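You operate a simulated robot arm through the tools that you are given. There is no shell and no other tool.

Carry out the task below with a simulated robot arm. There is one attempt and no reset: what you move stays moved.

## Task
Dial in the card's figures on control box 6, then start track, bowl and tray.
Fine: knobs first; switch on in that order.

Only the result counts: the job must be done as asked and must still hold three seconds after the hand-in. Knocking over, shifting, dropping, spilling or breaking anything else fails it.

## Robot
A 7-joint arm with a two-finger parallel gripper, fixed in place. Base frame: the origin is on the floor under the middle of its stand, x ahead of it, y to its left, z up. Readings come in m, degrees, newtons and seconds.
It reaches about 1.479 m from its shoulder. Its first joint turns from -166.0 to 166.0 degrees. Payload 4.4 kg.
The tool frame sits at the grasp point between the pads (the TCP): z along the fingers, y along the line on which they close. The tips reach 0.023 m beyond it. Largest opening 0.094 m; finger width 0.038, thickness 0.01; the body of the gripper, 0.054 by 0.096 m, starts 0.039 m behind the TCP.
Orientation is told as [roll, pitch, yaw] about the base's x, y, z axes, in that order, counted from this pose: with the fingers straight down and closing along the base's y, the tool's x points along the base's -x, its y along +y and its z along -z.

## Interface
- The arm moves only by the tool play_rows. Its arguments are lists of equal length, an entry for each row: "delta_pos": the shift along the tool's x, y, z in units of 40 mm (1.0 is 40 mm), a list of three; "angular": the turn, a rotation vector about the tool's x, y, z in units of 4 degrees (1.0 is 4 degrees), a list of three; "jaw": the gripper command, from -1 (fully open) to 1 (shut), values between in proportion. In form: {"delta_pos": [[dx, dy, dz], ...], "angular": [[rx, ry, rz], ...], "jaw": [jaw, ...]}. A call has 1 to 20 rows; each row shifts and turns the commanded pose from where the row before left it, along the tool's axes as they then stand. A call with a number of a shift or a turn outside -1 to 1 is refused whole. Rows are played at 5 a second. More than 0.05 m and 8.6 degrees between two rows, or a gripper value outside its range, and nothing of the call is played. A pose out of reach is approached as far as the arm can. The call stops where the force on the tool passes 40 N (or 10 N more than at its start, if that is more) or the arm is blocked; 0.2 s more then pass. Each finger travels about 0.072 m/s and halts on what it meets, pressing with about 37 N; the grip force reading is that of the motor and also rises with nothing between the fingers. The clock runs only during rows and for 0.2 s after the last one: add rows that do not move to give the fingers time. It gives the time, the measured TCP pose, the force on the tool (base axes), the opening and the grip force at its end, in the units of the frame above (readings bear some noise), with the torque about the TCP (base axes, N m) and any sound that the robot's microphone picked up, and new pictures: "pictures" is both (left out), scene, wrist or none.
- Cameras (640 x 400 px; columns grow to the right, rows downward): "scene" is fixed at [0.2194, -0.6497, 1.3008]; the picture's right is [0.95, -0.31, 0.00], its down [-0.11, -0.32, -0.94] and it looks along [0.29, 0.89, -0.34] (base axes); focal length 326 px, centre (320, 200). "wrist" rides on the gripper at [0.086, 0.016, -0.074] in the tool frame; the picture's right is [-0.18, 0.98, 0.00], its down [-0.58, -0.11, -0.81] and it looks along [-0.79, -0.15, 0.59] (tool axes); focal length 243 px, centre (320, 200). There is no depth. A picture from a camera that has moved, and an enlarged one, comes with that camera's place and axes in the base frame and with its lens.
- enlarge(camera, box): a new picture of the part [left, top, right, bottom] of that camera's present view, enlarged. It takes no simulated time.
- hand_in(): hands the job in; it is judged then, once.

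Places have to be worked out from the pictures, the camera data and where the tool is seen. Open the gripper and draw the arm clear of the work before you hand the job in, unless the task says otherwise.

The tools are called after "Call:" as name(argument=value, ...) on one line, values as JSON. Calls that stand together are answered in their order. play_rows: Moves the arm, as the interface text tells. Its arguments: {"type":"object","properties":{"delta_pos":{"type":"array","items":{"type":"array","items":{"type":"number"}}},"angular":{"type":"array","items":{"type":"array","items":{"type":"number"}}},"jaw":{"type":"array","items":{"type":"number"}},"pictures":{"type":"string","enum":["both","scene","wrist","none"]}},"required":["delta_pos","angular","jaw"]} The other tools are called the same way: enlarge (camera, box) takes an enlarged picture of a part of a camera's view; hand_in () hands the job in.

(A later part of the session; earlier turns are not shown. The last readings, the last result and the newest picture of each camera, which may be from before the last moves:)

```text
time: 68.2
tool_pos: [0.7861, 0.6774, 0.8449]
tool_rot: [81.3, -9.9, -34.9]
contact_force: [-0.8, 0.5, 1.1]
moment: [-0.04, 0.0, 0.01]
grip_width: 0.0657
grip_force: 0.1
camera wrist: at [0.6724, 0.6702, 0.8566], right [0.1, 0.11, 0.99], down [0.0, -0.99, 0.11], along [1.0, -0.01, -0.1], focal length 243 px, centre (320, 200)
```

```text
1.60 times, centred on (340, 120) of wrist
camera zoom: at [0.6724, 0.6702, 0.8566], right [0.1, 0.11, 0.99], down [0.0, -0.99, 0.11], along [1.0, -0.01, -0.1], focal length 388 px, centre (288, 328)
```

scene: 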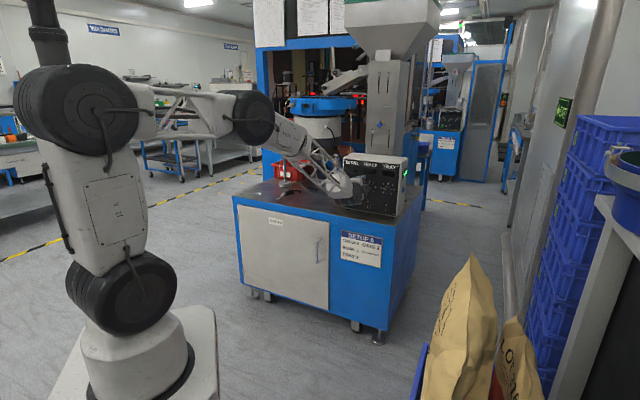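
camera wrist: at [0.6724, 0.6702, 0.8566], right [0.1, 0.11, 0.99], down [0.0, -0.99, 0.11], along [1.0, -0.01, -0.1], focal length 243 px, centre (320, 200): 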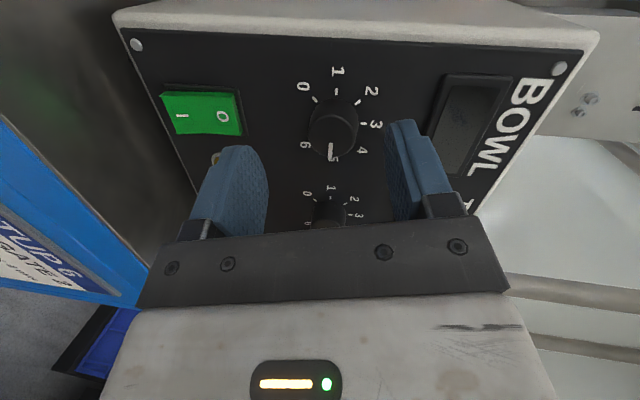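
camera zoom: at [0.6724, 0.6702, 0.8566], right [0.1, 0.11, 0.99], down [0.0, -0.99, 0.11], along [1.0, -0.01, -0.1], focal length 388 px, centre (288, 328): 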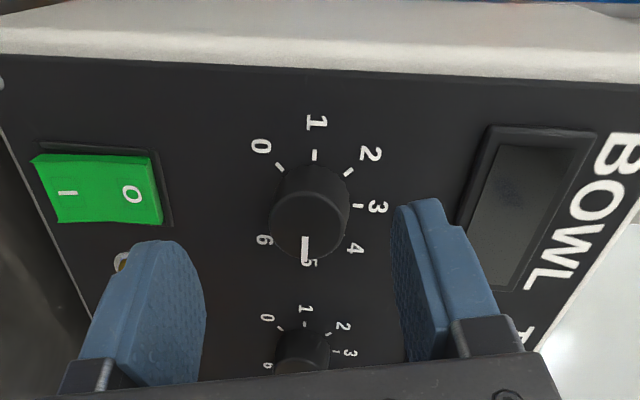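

That works: the hand is in front of the bowl knob (t 0.077, z 0.845). I reduce the tilt to about 6° left and 4° down and roll the hand on to about +135° to start the first bite.

Call:
play_rows(delta_pos=[[0, 0, 0], [0, 0, 0], [0, 0, 0], [0, 0, 0], [0, 0, 0], [0, 0, 0], [0, 0, 0], [0, 0, 0], [0, 0, 0], [0, 0, 0], [0, 0, 0], [0, 0, 0], [0, 0, 0], [0, 0, 0], [0, 0, 0], [0, 0, 0], [0, 0, 0], [0, 0, 0]], angular=[[-0.5665, -0.099, 0], [-0.5665, -0.099, 0], [0.111, -0.633, 0.097], [0, 0, 1], [0, 0, 1], [0, 0, 1], [0, 0, 1], [0, 0, 1], [0, 0, 1], [0, 0, 1], [0, 0, 1], [0, 0, 1], [0, 0, 1], [0, 0, 1], [0, 0, 1], [0, 0, 1], [0, 0, 0.75], [0, 0, 0]], jaw=[-0.4, -0.4, -0.4, -0.4, -0.4, -0.4, -0.4, -0.4, -0.4, -0.4, -0.4, -0.4, -0.4, -0.4, -0.4, -0.4, -0.4, -0.4], pictures="wrist")

Call:
enlarge(camera="wrist", box=[140, 0, 540, 240])

```text
time: 72.0
tool_pos: [0.7874, 0.6769, 0.8443]
tool_rot: [84.4, 45.1, -43.0]
contact_force: [-0.4, 0.2, -0.6]
moment: [0.0, 0.04, -0.03]
grip_width: 0.0659
grip_force: 0.1
camera wrist: at [0.7049, 0.6542, 0.9223], right [0.67, -0.49, 0.56], down [-0.27, -0.86, -0.43], along [0.69, 0.14, -0.71], focal length 243 px, centre (320, 200)
```

wrist: 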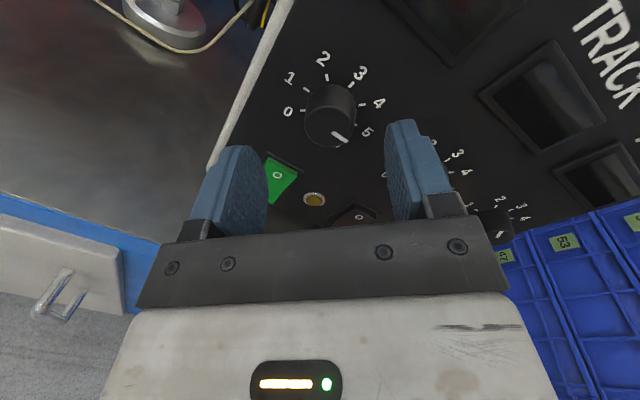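

```text
1.60 times, centred on (340, 120) of wrist
camera zoom: at [0.7049, 0.6542, 0.9223], right [0.67, -0.49, 0.56], down [-0.27, -0.86, -0.43], along [0.69, 0.14, -0.71], focal length 388 px, centre (288, 328)
```

zoom: 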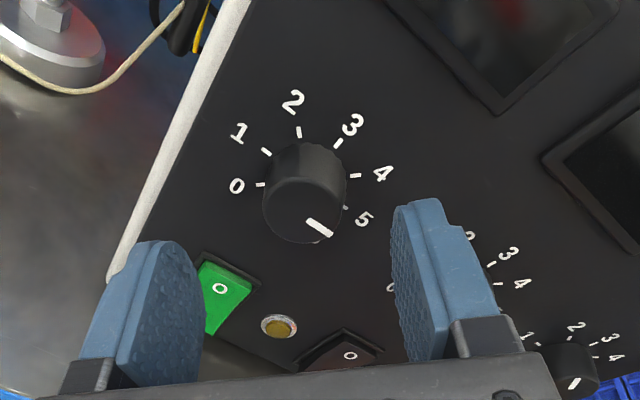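

The view puts the bowl dial at t ≈ 0.078, z ≈ 0.844; the tool is tilted 6° left and 4° down with roll 135°. I narrow the jaws to about 50 mm and advance onto the knob.

Call:
play_rows(delta_pos=[[0, 0, 0], [0, 0, 0], [-0.0125, 0.061, 0.365], [-0.0125, 0.061, 0.365], [0, 0, 0]], angular=[[0, 0, 0], [0, 0, 0], [0, 0, 0], [0, 0, 0], [0, 0, 0]], jaw=[-0.06, -0.06, -0.06, -0.06, -0.06], pictures="wrist")

Call:
enlarge(camera="wrist", box=[180, 40, 480, 230])

```text
time: 73.2
tool_pos: [0.8075, 0.6983, 0.8454]
tool_rot: [84.4, 45.1, -43.0]
contact_force: [0.9, 0.6, -0.3]
moment: [-0.01, 0.01, 0.04]
grip_width: 0.0497
grip_force: 0.1
camera wrist: at [0.7262, 0.6744, 0.923], right [0.67, -0.49, 0.56], down [-0.27, -0.86, -0.43], along [0.69, 0.14, -0.71], focal length 243 px, centre (320, 200)
```

wrist: 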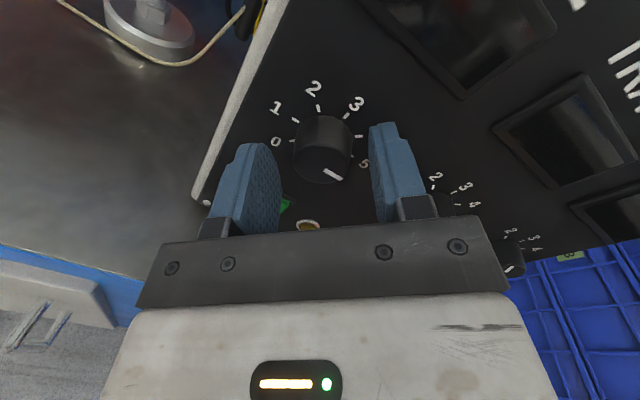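

```text
2.11 times, centred on (330, 135) of wrist
camera zoom: at [0.7262, 0.6744, 0.923], right [0.67, -0.49, 0.56], down [-0.27, -0.86, -0.43], along [0.69, 0.14, -0.71], focal length 511 px, centre (299, 337)
```

zoom: 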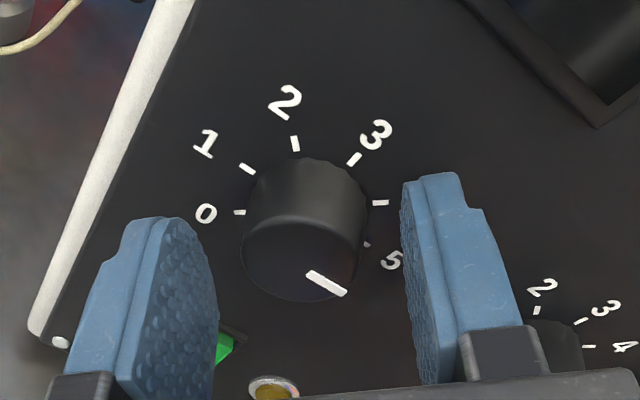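

Fingers straddle the bowl knob nearly symmetrically. I shift half a millimetre and close the jaws.

Call:
play_rows(delta_pos=[[0, 0.0125, 0], [0, 0, 0], [0, 0, 0], [0, 0, 0]], angular=[[0, 0, 0], [0, 0, 0], [0, 0, 0], [0, 0, 0]], jaw=[0.2, 0.4, 1, 1], pictures="none")

```text
time: 74.2
tool_pos: [0.8083, 0.6966, 0.8469]
tool_rot: [84.4, 45.1, -43.0]
contact_force: [5.6, -9.1, 5.3]
moment: [0.32, -0.34, -0.64]
grip_width: 0.03
grip_force: 45.4
```

Grip is good with about 11 N load. I begin turning the bowl knob counter-clockwise, 44° first.

Call:
play_rows(delta_pos=[[0, 0.006, 0], [0, 0, 0], [0, 0, 0], [0, 0, 0], [0, 0, 0], [0, 0, 0], [0, 0, 0], [0, 0, 0], [0, 0, 0], [0, 0, 0], [0, 0, 0], [0, 0, 0]], angular=[[0, 0, -1], [0, 0, -1], [0, 0, -1], [0, 0, -1], [0, 0, -1], [0, 0, -1], [0, 0, -1], [0, 0, -1], [0, 0, -1], [0, 0, -1], [0, 0, -1], [0, 0, 0]], jaw=[1, 1, 1, 1, 1, 1, 1, 1, 1, 1, 1, 1], pictures="wrist")

Call:
enlarge(camera="wrist", box=[180, 40, 480, 230])

```text
time: 76.8
tool_pos: [0.8077, 0.6963, 0.8484]
tool_rot: [86.1, 1.2, -39.0]
contact_force: [6.6, -1.8, 19.2]
moment: [0.7, -0.66, 0.01]
grip_width: 0.0293
grip_force: 44.9
camera wrist: at [0.696, 0.6945, 0.8696], right [0.2, -0.08, 0.98], down [-0.06, -1.0, -0.07], along [0.98, -0.05, -0.2], focal length 243 px, centre (320, 200)
```

wrist: 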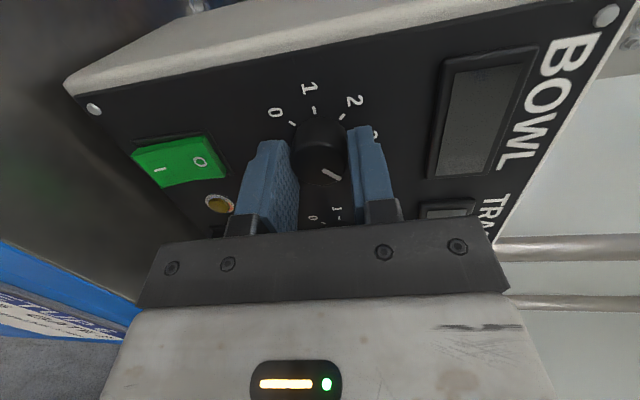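

```text
2.11 times, centred on (330, 135) of wrist
camera zoom: at [0.696, 0.6945, 0.8696], right [0.2, -0.08, 0.98], down [-0.06, -1.0, -0.07], along [0.98, -0.05, -0.2], focal length 511 px, centre (299, 337)
```

zoom: 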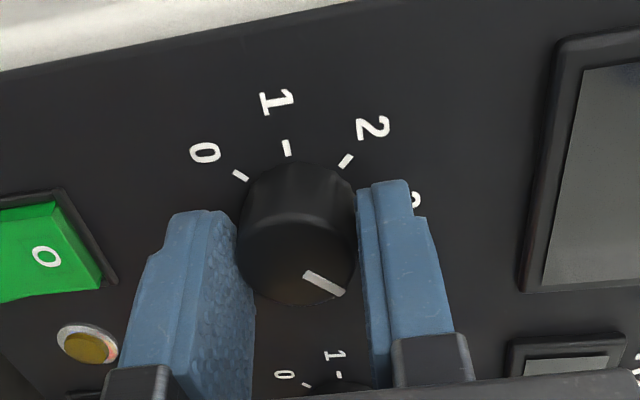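

Works well; pointer has moved about one unit to 4. I trim 0.4 mm up and turn another 44°.

Call:
play_rows(delta_pos=[[0, 0.01, 0], [0, 0, 0], [0, 0, 0], [0, 0, 0], [0, 0, 0], [0, 0, 0], [0, 0, 0], [0, 0, 0], [0, 0, 0], [0, 0, 0], [0, 0, 0], [0, 0, 0]], angular=[[0, 0, -1], [0, 0, -1], [0, 0, -1], [0, 0, -1], [0, 0, -1], [0, 0, -1], [0, 0, -1], [0, 0, -1], [0, 0, -1], [0, 0, -1], [0, 0, -1], [0, 0, 0]], jaw=[1, 1, 1, 1, 1, 1, 1, 1, 1, 1, 1, 1], pictures="none")

```text
time: 79.4
tool_pos: [0.8092, 0.6975, 0.8471]
tool_rot: [84.7, -42.7, -35.3]
contact_force: [1.7, 5.3, 21.6]
moment: [0.41, -0.33, 0.11]
grip_width: 0.0288
grip_force: 45.3
```

88° turned so far. I release, and roll the open hand back 80° before the second bite.

Call:
play_rows(delta_pos=[[0, 0, 0], [0, 0, 0], [0, 0, 0], [0, 0, 0], [0, 0, 0], [0, 0, 0], [0, 0, 0], [0, 0, 0], [0, 0, 0], [0, 0, 0], [0, 0, 0], [0, 0, 0], [0, 0, 0], [0, 0, 0], [0, 0, 0], [0, 0, 0], [0, 0, 0], [0, 0, 0], [0, 0, 0], [0, 0, 0]], angular=[[0, 0, 0], [0, 0, 0], [0, 0, 1], [0, 0, 1], [0, 0, 1], [0, 0, 1], [0, 0, 1], [0, 0, 1], [0, 0, 1], [0, 0, 1], [0, 0, 1], [0, 0, 1], [0, 0, 1], [0, 0, 1], [0, 0, 1], [0, 0, 1], [0, 0, 1], [0, 0, 1], [0, 0, 1], [0, 0, 1]], jaw=[-0.06, -0.06, -0.06, -0.06, -0.06, -0.06, -0.06, -0.06, -0.06, -0.06, -0.06, -0.06, -0.06, -0.06, -0.06, -0.06, -0.06, -0.06, -0.06, -0.06], pictures="wrist")

Call:
enlarge(camera="wrist", box=[180, 40, 480, 230])

```text
time: 83.6
tool_pos: [0.8091, 0.6973, 0.8463]
tool_rot: [85.5, 29.3, -41.1]
contact_force: [0.1, 0.4, 1.2]
moment: [-0.01, 0.0, 0.01]
grip_width: 0.0499
grip_force: 0.1
camera wrist: at [0.7121, 0.685, 0.9074], right [0.53, -0.36, 0.76], down [-0.17, -0.93, -0.32], along [0.83, 0.04, -0.56], focal length 243 px, centre (320, 200)
```

wrist: 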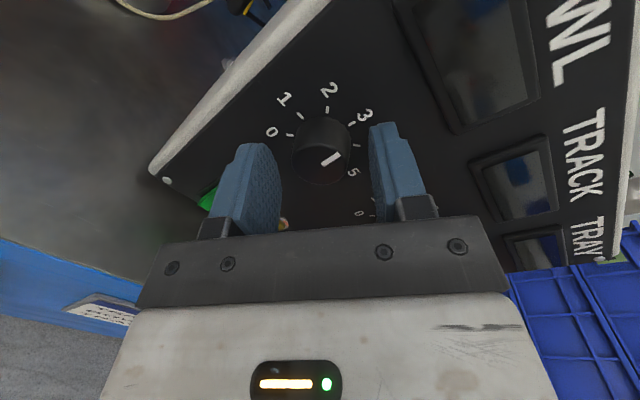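

```text
2.11 times, centred on (330, 135) of wrist
camera zoom: at [0.7121, 0.685, 0.9074], right [0.53, -0.36, 0.76], down [-0.17, -0.93, -0.32], along [0.83, 0.04, -0.56], focal length 511 px, centre (299, 337)
```

zoom: 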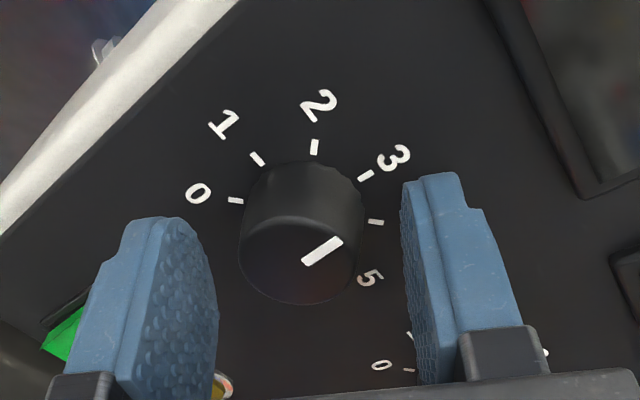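

Bowl pointer now at 3. I roll a further 16° to 135° and close for the second bite.

Call:
play_rows(delta_pos=[[0, 0, 0], [0, 0, 0], [0, 0, 0], [0, 0, 0], [0, 0, 0], [0, 0, 0], [0, 0, 0], [0, 0, 0]], angular=[[0, 0, 1], [0, 0, 1], [0, 0, 1], [0, 0, 1], [0, 0, 0], [0, 0, 0], [0, 0, 0], [0, 0, 0]], jaw=[-0.06, -0.06, -0.06, -0.06, 0.2, 0.4, 1, 1], pictures="none")

```text
time: 85.4
tool_pos: [0.8085, 0.6973, 0.847]
tool_rot: [84.5, 45.1, -43.0]
contact_force: [2.3, -5.3, 3.7]
moment: [0.3, -0.26, -0.6]
grip_width: 0.0299
grip_force: 45.0
```

Grip good, low load. I turn 72° counter-clockwise and then check the pointer.

Call:
play_rows(delta_pos=[[0, 0, 0], [0, 0, 0], [0, 0, 0], [0, 0, 0], [0, 0, 0], [0, 0, 0], [0, 0, 0], [0, 0, 0], [0, 0, 0], [0, 0, 0], [0, 0, 0], [0, 0, 0], [0, 0, 0], [0, 0, 0], [0, 0, 0], [0, 0, 0], [0, 0, 0], [0, 0, 0], [0, 0, 0]], angular=[[0, 0, -1], [0, 0, -1], [0, 0, -1], [0, 0, -1], [0, 0, -1], [0, 0, -1], [0, 0, -1], [0, 0, -1], [0, 0, -1], [0, 0, -1], [0, 0, -1], [0, 0, -1], [0, 0, -1], [0, 0, -1], [0, 0, -1], [0, 0, -1], [0, 0, -1], [0, 0, -1], [0, 0, 0]], jaw=[1, 1, 1, 1, 1, 1, 1, 1, 1, 1, 1, 1, 1, 1, 1, 1, 1, 1, 1], pictures="wrist")

Call:
enlarge(camera="wrist", box=[180, 40, 480, 230])

```text
time: 89.4
tool_pos: [0.8101, 0.6978, 0.8487]
tool_rot: [85.5, -26.7, -37.0]
contact_force: [9.5, 8.4, 15.8]
moment: [0.33, -0.28, -0.04]
grip_width: 0.0286
grip_force: 44.8
camera wrist: at [0.6953, 0.6915, 0.8272], right [-0.18, 0.23, 0.96], down [-0.06, -0.97, 0.22], along [0.98, -0.02, 0.18], focal length 243 px, centre (320, 200)
```

wrist: 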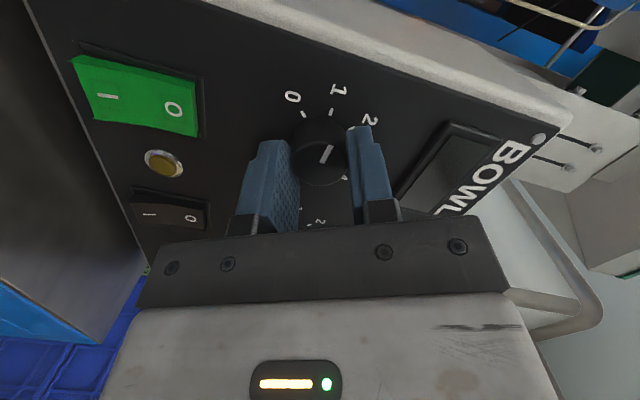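

```text
2.11 times, centred on (330, 135) of wrist
camera zoom: at [0.6953, 0.6915, 0.8272], right [-0.18, 0.23, 0.96], down [-0.06, -0.97, 0.22], along [0.98, -0.02, 0.18], focal length 511 px, centre (299, 337)
```

zoom: 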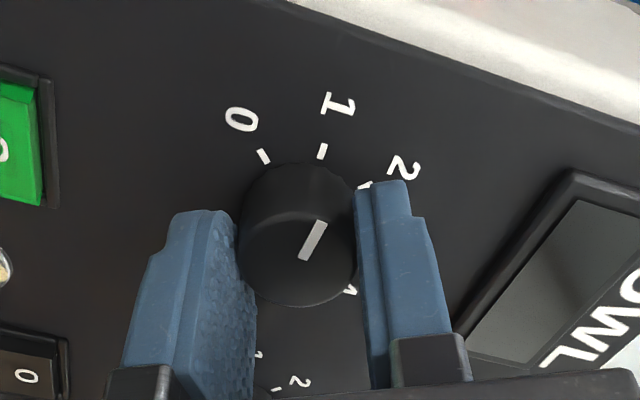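

By the count, 160° is done, but the view suggests the pointer may be closer to 1 already. I enlarge the knob to measure it more exactly before the last degrees.

Call:
enlarge(camera="wrist", box=[275, 80, 385, 190])

```text
3.64 times, centred on (330, 135) of wrist
camera zoom: at [0.6953, 0.6915, 0.8272], right [-0.18, 0.23, 0.96], down [-0.06, -0.97, 0.22], along [0.98, -0.02, 0.18], focal length 882 px, centre (284, 436)
```

zoom: 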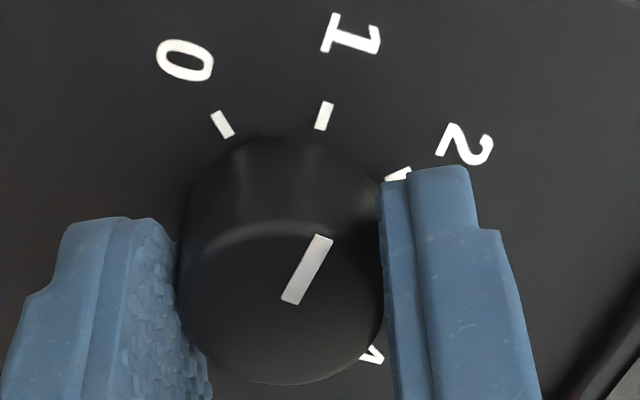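

Measurements put the pointer 3–8° short of 1. I turn a last 6° and release, then back off to check from a clearer view.

Call:
play_rows(delta_pos=[[0, 0, 0], [0, 0, 0], [0, 0, 0], [0, 0, 0], [0, 0, 0], [0, 0, 0], [0, 0, -0.4], [0, 0, -0.4], [0, 0, 0]], angular=[[0, 0, -0.75], [0, 0, -0.75], [0, 0, 0], [0, 0, 0], [0, 0, 0], [0, 0, 0], [0, 0, 0], [0, 0, 0], [0, 0, 0]], jaw=[1, 1, 1, -0.06, -0.06, -0.06, -0.06, -0.06, -0.06], pictures="both")

Call:
enlarge(camera="wrist", box=[240, 20, 440, 190])

Call:
enlarge(camera="scene", box=[330, 150, 410, 220])

```text
time: 91.4
tool_pos: [0.7881, 0.6726, 0.8496]
tool_rot: [85.3, -32.5, -36.3]
contact_force: [0.3, 0.1, 0.0]
moment: [0.01, 0.03, 0.0]
grip_width: 0.05
grip_force: 0.1
camera wrist: at [0.6767, 0.6641, 0.8202], right [-0.25, 0.29, 0.92], down [-0.07, -0.96, 0.28], along [0.96, 0.01, 0.26], focal length 243 px, centre (320, 200)
```

scene: 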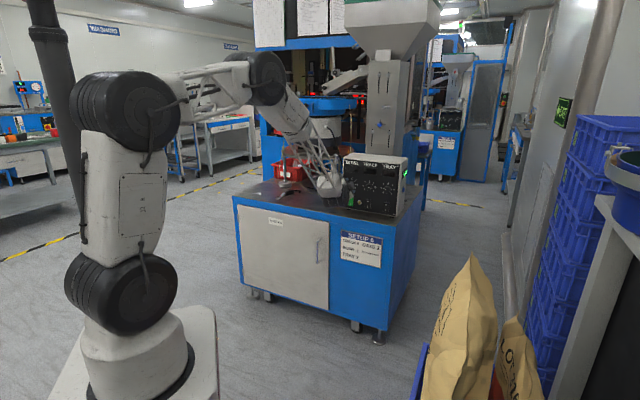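
wrist: 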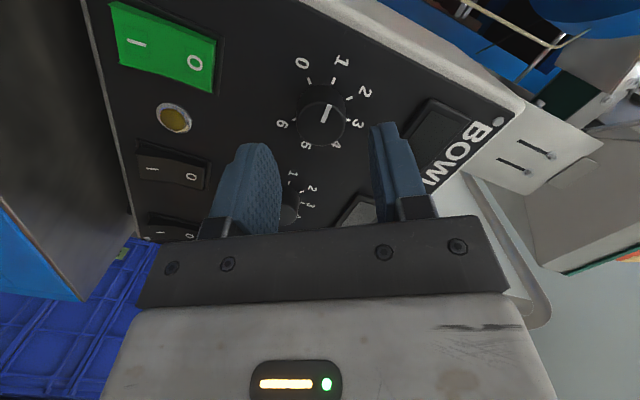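

```text
2.35 times, centred on (340, 105) of wrist
camera zoom: at [0.6767, 0.6641, 0.8202], right [-0.25, 0.29, 0.92], down [-0.07, -0.96, 0.28], along [0.96, 0.01, 0.26], focal length 571 px, centre (273, 424)
```

zoom: 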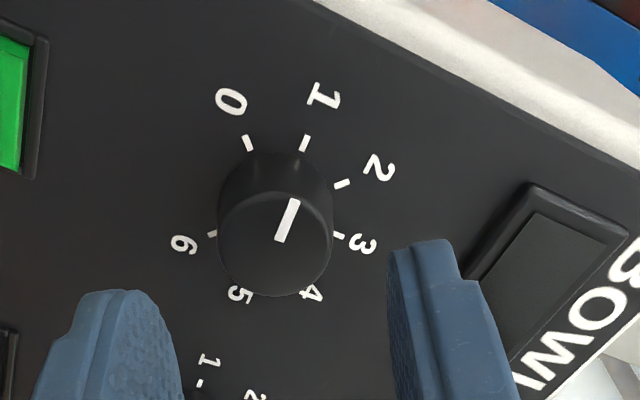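

```text
5.71 times, centred on (370, 185) of scene
camera zoom: at [0.2194, -0.6497, 1.3008], right [0.95, -0.31, 0.0], down [-0.11, -0.32, -0.94], along [0.29, 0.89, -0.34], focal length 1864 px, centre (34, 286)
```

zoom: 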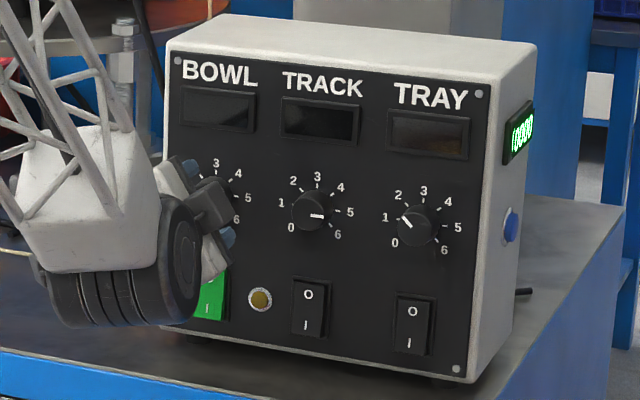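

Track (5) and tray (2) are clearly right in the scene view. I zoom in on the bowl knob to measure its angle more precisely.

Call:
enlarge(camera="wrist", box=[295, 50, 385, 150])

Call:
enlarge(camera="scene", box=[350, 170, 395, 198])

```text
4.00 times, centred on (340, 100) of wrist
camera zoom: at [0.6767, 0.6641, 0.8202], right [-0.25, 0.29, 0.92], down [-0.07, -0.96, 0.28], along [0.96, 0.01, 0.26], focal length 970 px, centre (240, 600)
```

zoom: 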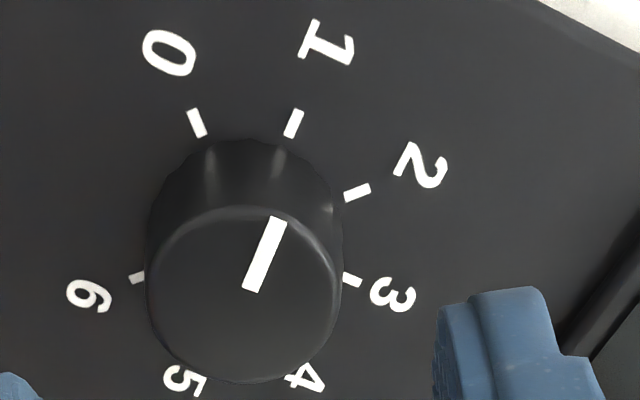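

```text
14.22 times, centred on (372, 184) of scene
camera zoom: at [0.2194, -0.6497, 1.3008], right [0.95, -0.31, 0.0], down [-0.11, -0.32, -0.94], along [0.29, 0.89, -0.34], focal length 4638 px, centre (-427, 428)
```

zoom: 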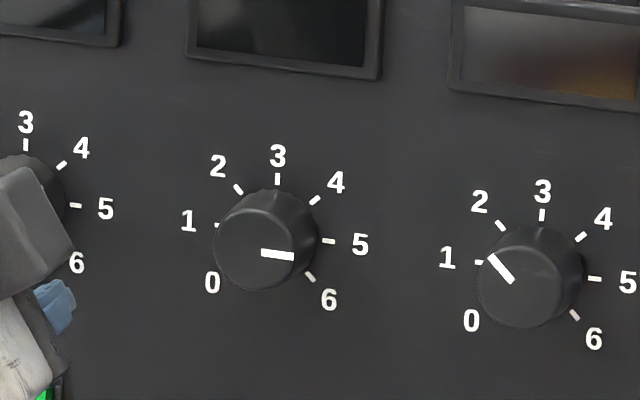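

The bowl pointer reads about 0.95, track 5.0, tray 2.0: the knobs are set. Now the rockers: I close the jaws, slide right in front of track at the present standoff, and roll the hand to +90° so the closed tip is 38 mm wide by 20 mm high.

Call:
play_rows(delta_pos=[[0, 0, 0], [-0.549, -0.357, -0.071], [-0.549, -0.357, -0.071], [-0.549, -0.357, -0.071], [0, 0, 0], [0, 0, 0], [0, 0, 0], [0, 0, 0], [0, 0, 0], [0, 0, 0], [0, 0, 0], [0, 0, 0], [0, 0, 0], [0, 0, 0]], angular=[[0, 0, 0], [0, 0, 0], [0, 0, 0], [0, 0, 0], [0, 0, 1], [0, 0, 1], [0, 0, 1], [0, 0, 1], [0, 0, 1], [0, 0, 1], [0, 0, 1], [0, 0, 1], [0, 0, 0.125], [0, 0, 0]], jaw=[1, 1, 1, 1, 1, 1, 1, 1, 1, 1, 1, 1, 1, 1], pictures="both")

Call:
enlarge(camera="scene", box=[330, 150, 410, 220])

Call:
enlarge(camera="wrist", box=[80, 0, 560, 250])

```text
time: 94.4
tool_pos: [0.845, 0.6173, 0.8481]
tool_rot: [86.0, -0.2, -38.9]
contact_force: [0.0, -0.5, -0.6]
moment: [-0.01, 0.04, 0.0]
grip_width: 0.0
grip_force: 37.4
camera wrist: at [0.7314, 0.6138, 0.8693], right [0.18, -0.06, 0.98], down [-0.06, -1.0, -0.05], along [0.98, -0.05, -0.19], focal length 243 px, centre (320, 200)
```

scene: 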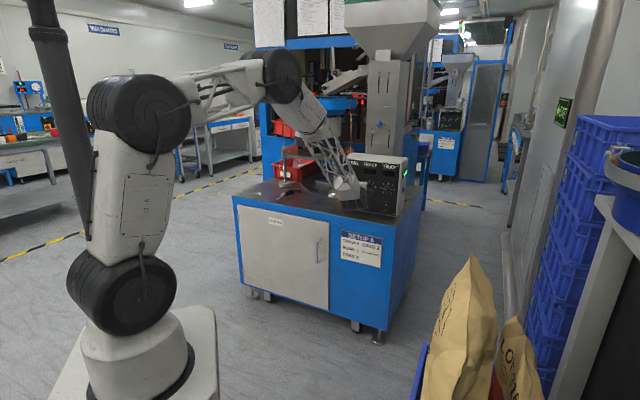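
wrist: 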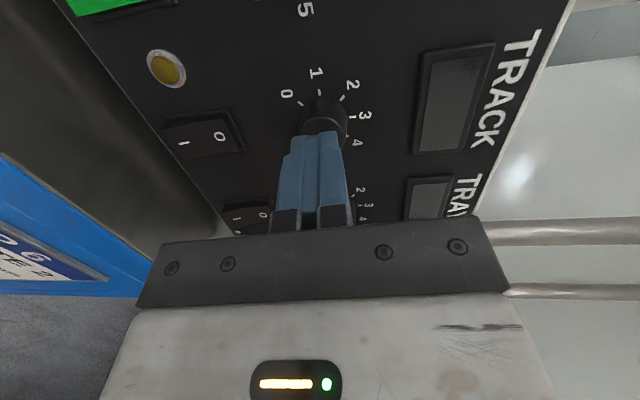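

```text
5.71 times, centred on (370, 185) of scene
camera zoom: at [0.2194, -0.6497, 1.3008], right [0.95, -0.31, 0.0], down [-0.11, -0.32, -0.94], along [0.29, 0.89, -0.34], focal length 1864 px, centre (34, 286)
```

zoom: 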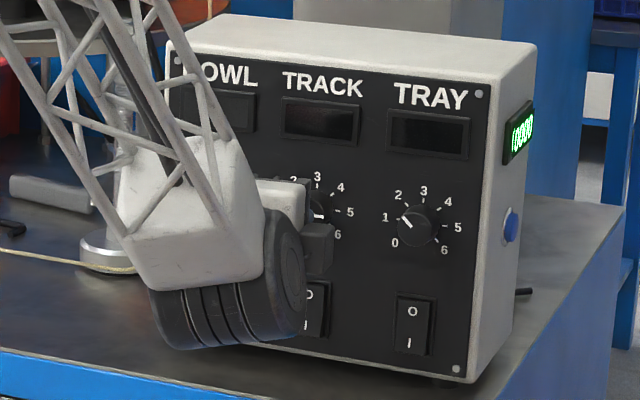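

```text
1.33 times, centred on (320, 125) of wrist
camera zoom: at [0.7314, 0.6138, 0.8693], right [0.18, -0.06, 0.98], down [-0.06, -1.0, -0.05], along [0.98, -0.05, -0.19], focal length 324 px, centre (320, 300)
```

zoom: 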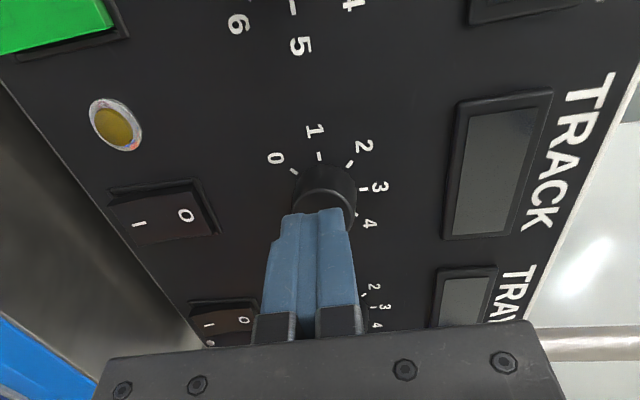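

The tip is closed and clear of the knobs. I pitch the hand to about 24° down and set the yaw to about 47°, then read the pose.

Call:
play_rows(delta_pos=[[0, 0, 0], [0, 0, 0], [0, 0, 0], [0, 0, 0], [0, 0, 0], [0, 0, 0], [0, 0, 0]], angular=[[1, 0, 0], [1, 0, 0], [1, 0, 0], [1, 0, 0], [1, 0, 0], [0, -0.914, 0.407], [0, 0, 0]], jaw=[1, 1, 1, 1, 1, 1, 1], pictures="none")

```text
time: 96.0
tool_pos: [0.8434, 0.6152, 0.8483]
tool_rot: [65.9, -0.2, -43.1]
contact_force: [-0.1, 0.8, 0.3]
moment: [0.0, 0.01, 0.01]
grip_width: 0.0
grip_force: 37.2
```

Pose accepted (24° down, yaw 47°). I now lower the hand to the height of the track rocker's I side, still about 25 mm short of it.

Call:
play_rows(delta_pos=[[-0.0144, -0.566, 0.311], [-0.0144, -0.566, 0.311], [-0.0144, -0.566, 0.311], [-0.0144, -0.566, 0.311], [0, 0, 0]], angular=[[0, 0, 0], [0, 0, 0], [0, 0, 0], [0, 0, 0], [0, 0, 0]], jaw=[1, 1, 1, 1, 1], pictures="both")

Call:
enlarge(camera="wrist", box=[160, 40, 480, 240])

Call:
enlarge(camera="scene", box=[320, 150, 410, 225])

```text
time: 97.2
tool_pos: [0.8519, 0.62, 0.7462]
tool_rot: [66.0, -0.2, -42.9]
contact_force: [0.2, 0.4, -0.5]
moment: [-0.02, 0.03, 0.0]
grip_width: 0.0
grip_force: 36.8
camera wrist: at [0.7466, 0.6344, 0.7902], right [0.4, 0.17, 0.9], down [-0.11, -0.97, 0.23], along [0.91, -0.19, -0.37], focal length 243 px, centre (320, 200)
```

scene: 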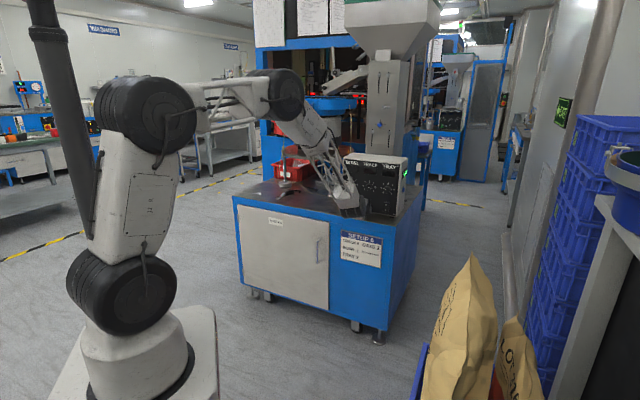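
wrist: 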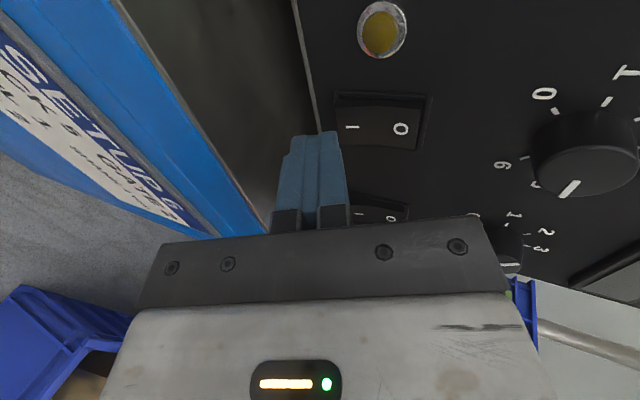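

```text
2.00 times, centred on (320, 140) of wrist
camera zoom: at [0.7466, 0.6344, 0.7902], right [0.4, 0.17, 0.9], down [-0.11, -0.97, 0.23], along [0.91, -0.19, -0.37], focal length 485 px, centre (320, 320)
```

zoom: 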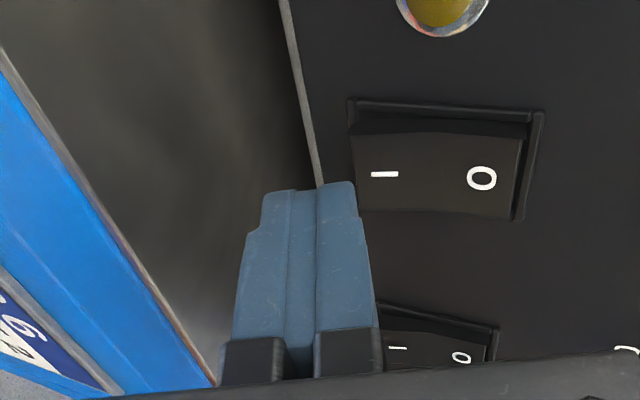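

```text
5.33 times, centred on (365, 188) of scene
camera zoom: at [0.2194, -0.6497, 1.3008], right [0.95, -0.31, 0.0], down [-0.11, -0.32, -0.94], along [0.29, 0.89, -0.34], focal length 1739 px, centre (80, 267)
```

zoom: 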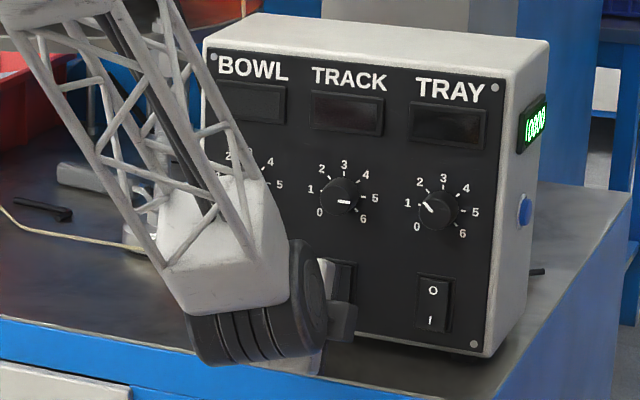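

The tip sits 20 mm in front of the track rocker's I half (rocker centre z ≈ 0.758, t ≈ 0.1655). I lower 4 mm and approach 15 mm along the panel normal.

Call:
play_rows(delta_pos=[[-0.007, 0.03, 0.19], [-0.007, 0.031, 0.1925], [0, 0, 0]], angular=[[0, 0, 0], [0, 0, 0], [0, 0, 0]], jaw=[1, 1, 1], pictures="wrist")

Call:
enlarge(camera="wrist", box=[200, 40, 480, 240])

```text
time: 98.0
tool_pos: [0.8621, 0.6308, 0.7417]
tool_rot: [66.1, -0.2, -43.0]
contact_force: [0.9, -0.1, -0.3]
moment: [-0.02, -0.02, 0.01]
grip_width: 0.0
grip_force: 37.0
camera wrist: at [0.7576, 0.6453, 0.7865], right [0.4, 0.17, 0.9], down [-0.11, -0.97, 0.23], along [0.91, -0.19, -0.37], focal length 243 px, centre (320, 200)
```

wrist: 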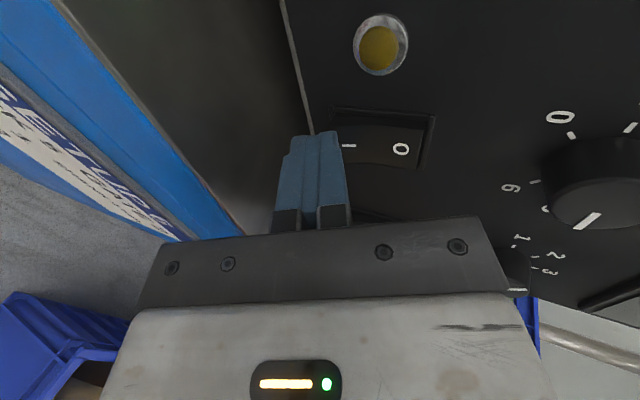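

```text
2.00 times, centred on (340, 140) of wrist
camera zoom: at [0.7576, 0.6453, 0.7865], right [0.4, 0.17, 0.9], down [-0.11, -0.97, 0.23], along [0.91, -0.19, -0.37], focal length 485 px, centre (280, 320)
```

zoom: 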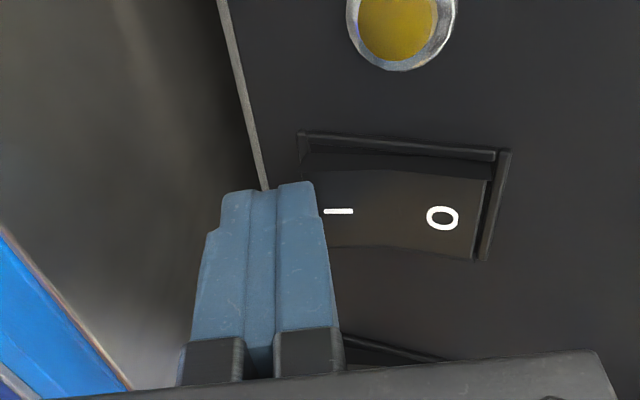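

No contact yet. I press on in 2 mm steps along the normal, watching force and sound.

Call:
play_rows(delta_pos=[[-0.0018, 0.0203, 0.0456], [-0.0018, 0.0203, 0.0456], [-0.0018, 0.0203, 0.0456], [0, 0, 0]], angular=[[0, 0, 0], [0, 0, 0], [0, 0, 0], [0, 0, 0]], jaw=[1, 1, 1, 1], pictures="wrist")

Call:
enlarge(camera="wrist", box=[200, 40, 480, 240])

```text
time: 99.0
tool_pos: [0.867, 0.6342, 0.7429]
tool_rot: [66.1, -0.3, -43.0]
contact_force: [0.3, 0.3, -0.9]
moment: [0.02, -0.01, -0.01]
grip_width: 0.0
grip_force: 37.3
camera wrist: at [0.7622, 0.6494, 0.7864], right [0.4, 0.17, 0.9], down [-0.11, -0.97, 0.23], along [0.91, -0.19, -0.37], focal length 243 px, centre (320, 200)
```

wrist: 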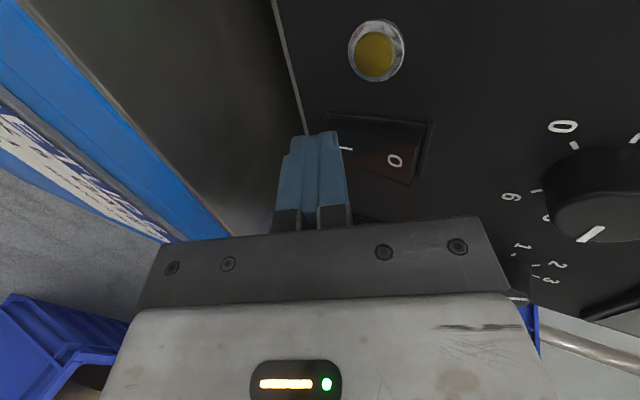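

```text
2.00 times, centred on (340, 140) of wrist
camera zoom: at [0.7622, 0.6494, 0.7864], right [0.4, 0.17, 0.9], down [-0.11, -0.97, 0.23], along [0.91, -0.19, -0.37], focal length 485 px, centre (280, 320)
```

zoom: 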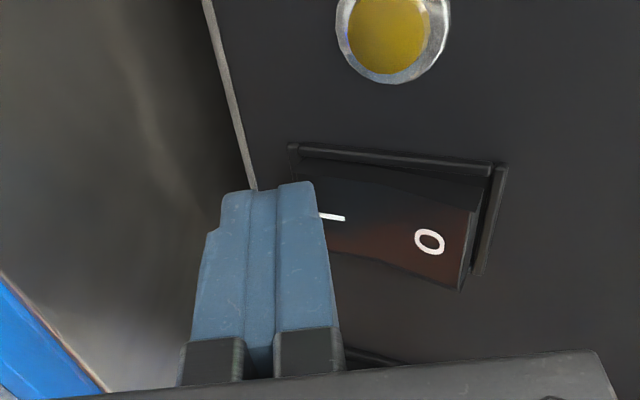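

The rocker now shows its O end standing out, so it appears flipped to I. I back off 25 mm along the normal and check the display and rocker.

Call:
play_rows(delta_pos=[[0.011, -0.127, -0.285], [0.011, -0.127, -0.285], [0, 0, 0]], angular=[[0, 0, 0], [0, 0, 0], [0, 0, 0]], jaw=[1, 1, 1], pictures="both")

Call:
enlarge(camera="scene", box=[330, 150, 410, 220])

Call:
enlarge(camera="wrist", box=[240, 20, 520, 220])

```text
time: 99.8
tool_pos: [0.85, 0.6178, 0.7436]
tool_rot: [66.1, -0.2, -43.0]
contact_force: [-0.4, 0.6, -0.7]
moment: [-0.03, -0.01, 0.02]
grip_width: 0.0
grip_force: 37.5
camera wrist: at [0.7445, 0.6313, 0.7866], right [0.4, 0.17, 0.9], down [-0.11, -0.97, 0.23], along [0.91, -0.19, -0.37], focal length 243 px, centre (320, 200)
```

scene: 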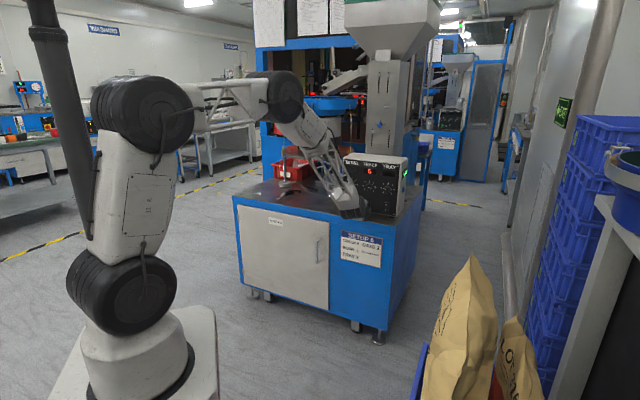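
wrist: 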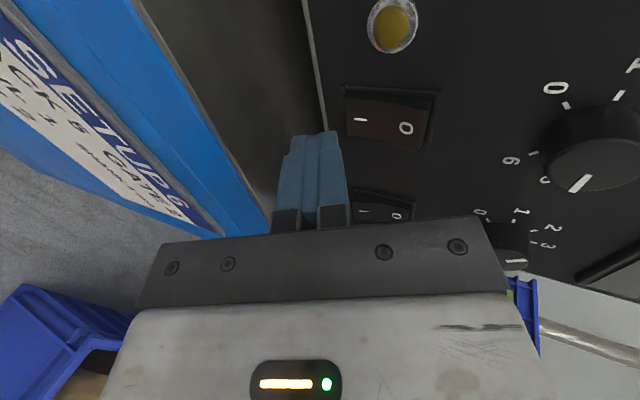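

```text
5.71 times, centred on (370, 185) of scene
camera zoom: at [0.2194, -0.6497, 1.3008], right [0.95, -0.31, 0.0], down [-0.11, -0.32, -0.94], along [0.29, 0.89, -0.34], focal length 1864 px, centre (34, 286)
```

zoom: 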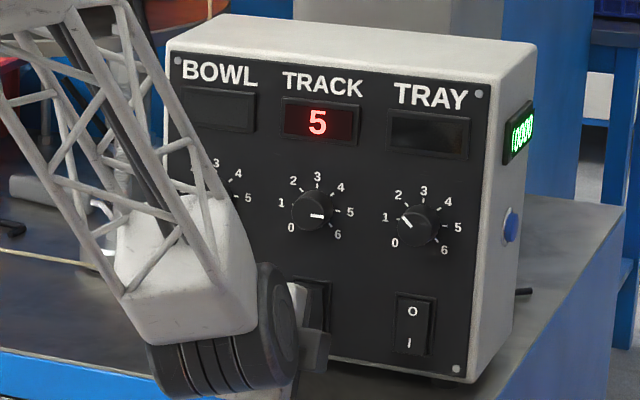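

```text
2.00 times, centred on (380, 120) of wrist
camera zoom: at [0.7445, 0.6313, 0.7866], right [0.4, 0.17, 0.9], down [-0.11, -0.97, 0.23], along [0.91, -0.19, -0.37], focal length 485 px, centre (200, 360)
```

zoom: 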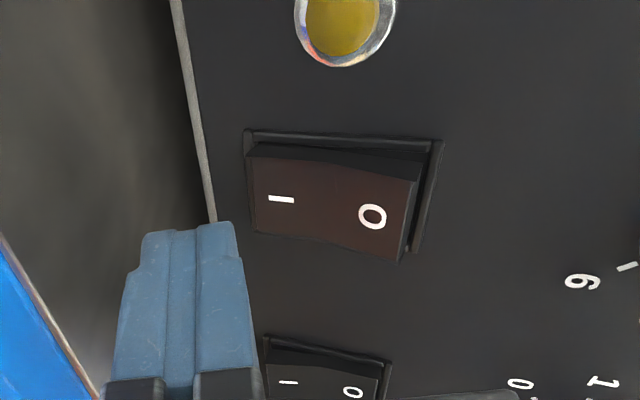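

The track display lit up with 5, so track is on. Next the bowl: I yaw the hand 4° left and slide 90 mm left at this standoff to the bowl rocker.

Call:
play_rows(delta_pos=[[0, 0, 0], [0.556, 0.018, 0.056], [0.556, 0.018, 0.056], [0.556, 0.018, 0.056], [0.556, 0.018, 0.056], [0, 0, 0]], angular=[[0, 0.914, -0.407], [0, 0, 0], [0, 0, 0], [0, 0, 0], [0, 0, 0], [0, 0, 0]], jaw=[1, 1, 1, 1, 1, 1], pictures="both")

Call:
enlarge(camera="wrist", box=[200, 20, 520, 220])

```text
time: 101.2
tool_pos: [0.7874, 0.6806, 0.7415]
tool_rot: [66.0, -0.2, -38.8]
contact_force: [0.0, 0.1, -0.1]
moment: [0.01, 0.01, 0.01]
grip_width: 0.0002
grip_force: 37.4
camera wrist: at [0.6806, 0.6875, 0.7848], right [0.39, 0.2, 0.9], down [-0.04, -0.97, 0.23], along [0.92, -0.13, -0.37], focal length 243 px, centre (320, 200)
```

scene: 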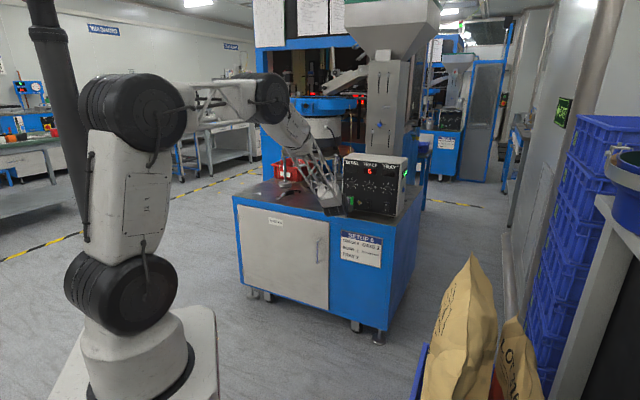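
wrist: 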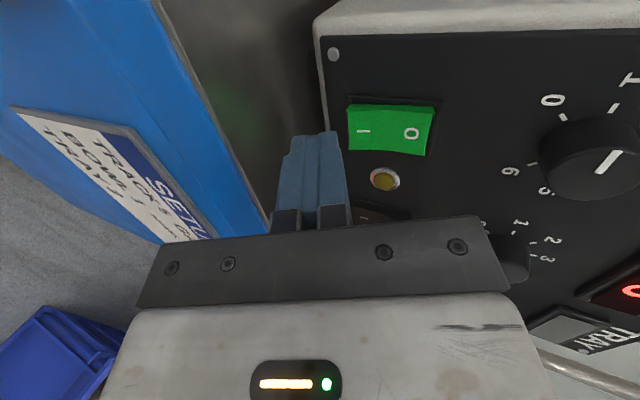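

```text
2.00 times, centred on (360, 120) of wrist
camera zoom: at [0.6806, 0.6875, 0.7848], right [0.39, 0.2, 0.9], down [-0.04, -0.97, 0.23], along [0.92, -0.13, -0.37], focal length 485 px, centre (240, 360)
```

zoom: 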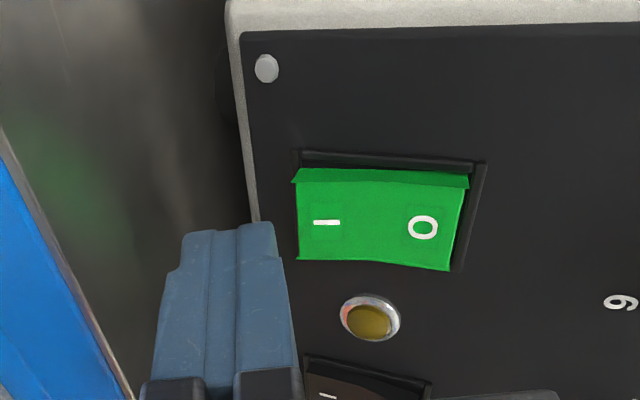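

The hand is in front of the bowl rocker (t 0.0775). I approach 16 mm and then press in 2 mm steps.

Call:
play_rows(delta_pos=[[-0.0216, 0.0808, 0.1816], [-0.0216, 0.0808, 0.1816], [-0.0054, 0.0202, 0.0454], [-0.0054, 0.0202, 0.0454], [-0.0054, 0.0202, 0.0454], [0, 0, 0]], angular=[[0, 0, 0], [0, 0, 0], [0, 0, 0], [0, 0, 0], [0, 0, 0], [0, 0, 0]], jaw=[1, 1, 1, 1, 1, 1], pictures="both")

Call:
enlarge(camera="wrist", box=[200, 20, 520, 220])

Call:
enlarge(camera="scene", box=[330, 150, 410, 220])

```text
time: 102.6
tool_pos: [0.802, 0.6951, 0.7406]
tool_rot: [66.0, -0.2, -39.0]
contact_force: [-0.1, -1.2, -0.4]
moment: [0.01, 0.01, -0.05]
grip_width: 0.0
grip_force: 37.0
camera wrist: at [0.6964, 0.7028, 0.785], right [0.39, 0.2, 0.9], down [-0.04, -0.97, 0.23], along [0.92, -0.13, -0.37], focal length 243 px, centre (320, 200)
```

scene: 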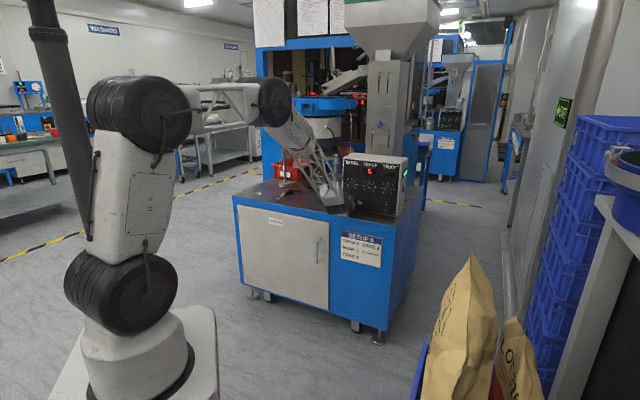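
wrist: 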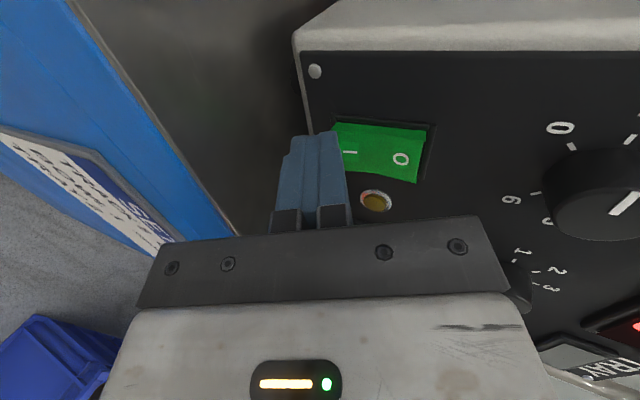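

```text
2.00 times, centred on (360, 120) of wrist
camera zoom: at [0.6964, 0.7028, 0.785], right [0.39, 0.2, 0.9], down [-0.04, -0.97, 0.23], along [0.92, -0.13, -0.37], focal length 485 px, centre (240, 360)
```

zoom: 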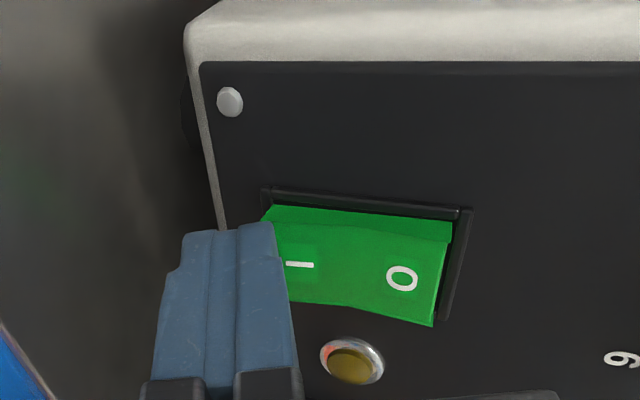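

```text
5.71 times, centred on (370, 185) of scene
camera zoom: at [0.2194, -0.6497, 1.3008], right [0.95, -0.31, 0.0], down [-0.11, -0.32, -0.94], along [0.29, 0.89, -0.34], focal length 1864 px, centre (34, 286)
```

zoom: 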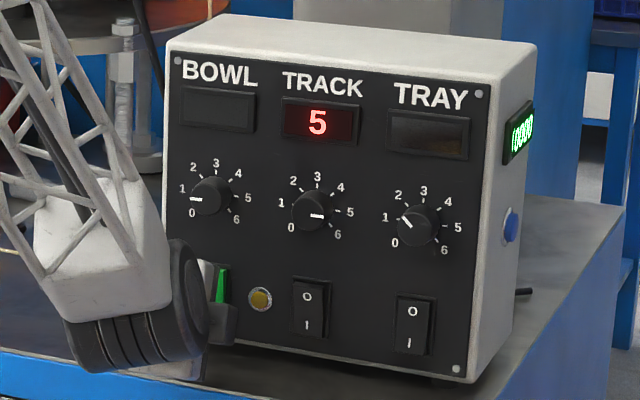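

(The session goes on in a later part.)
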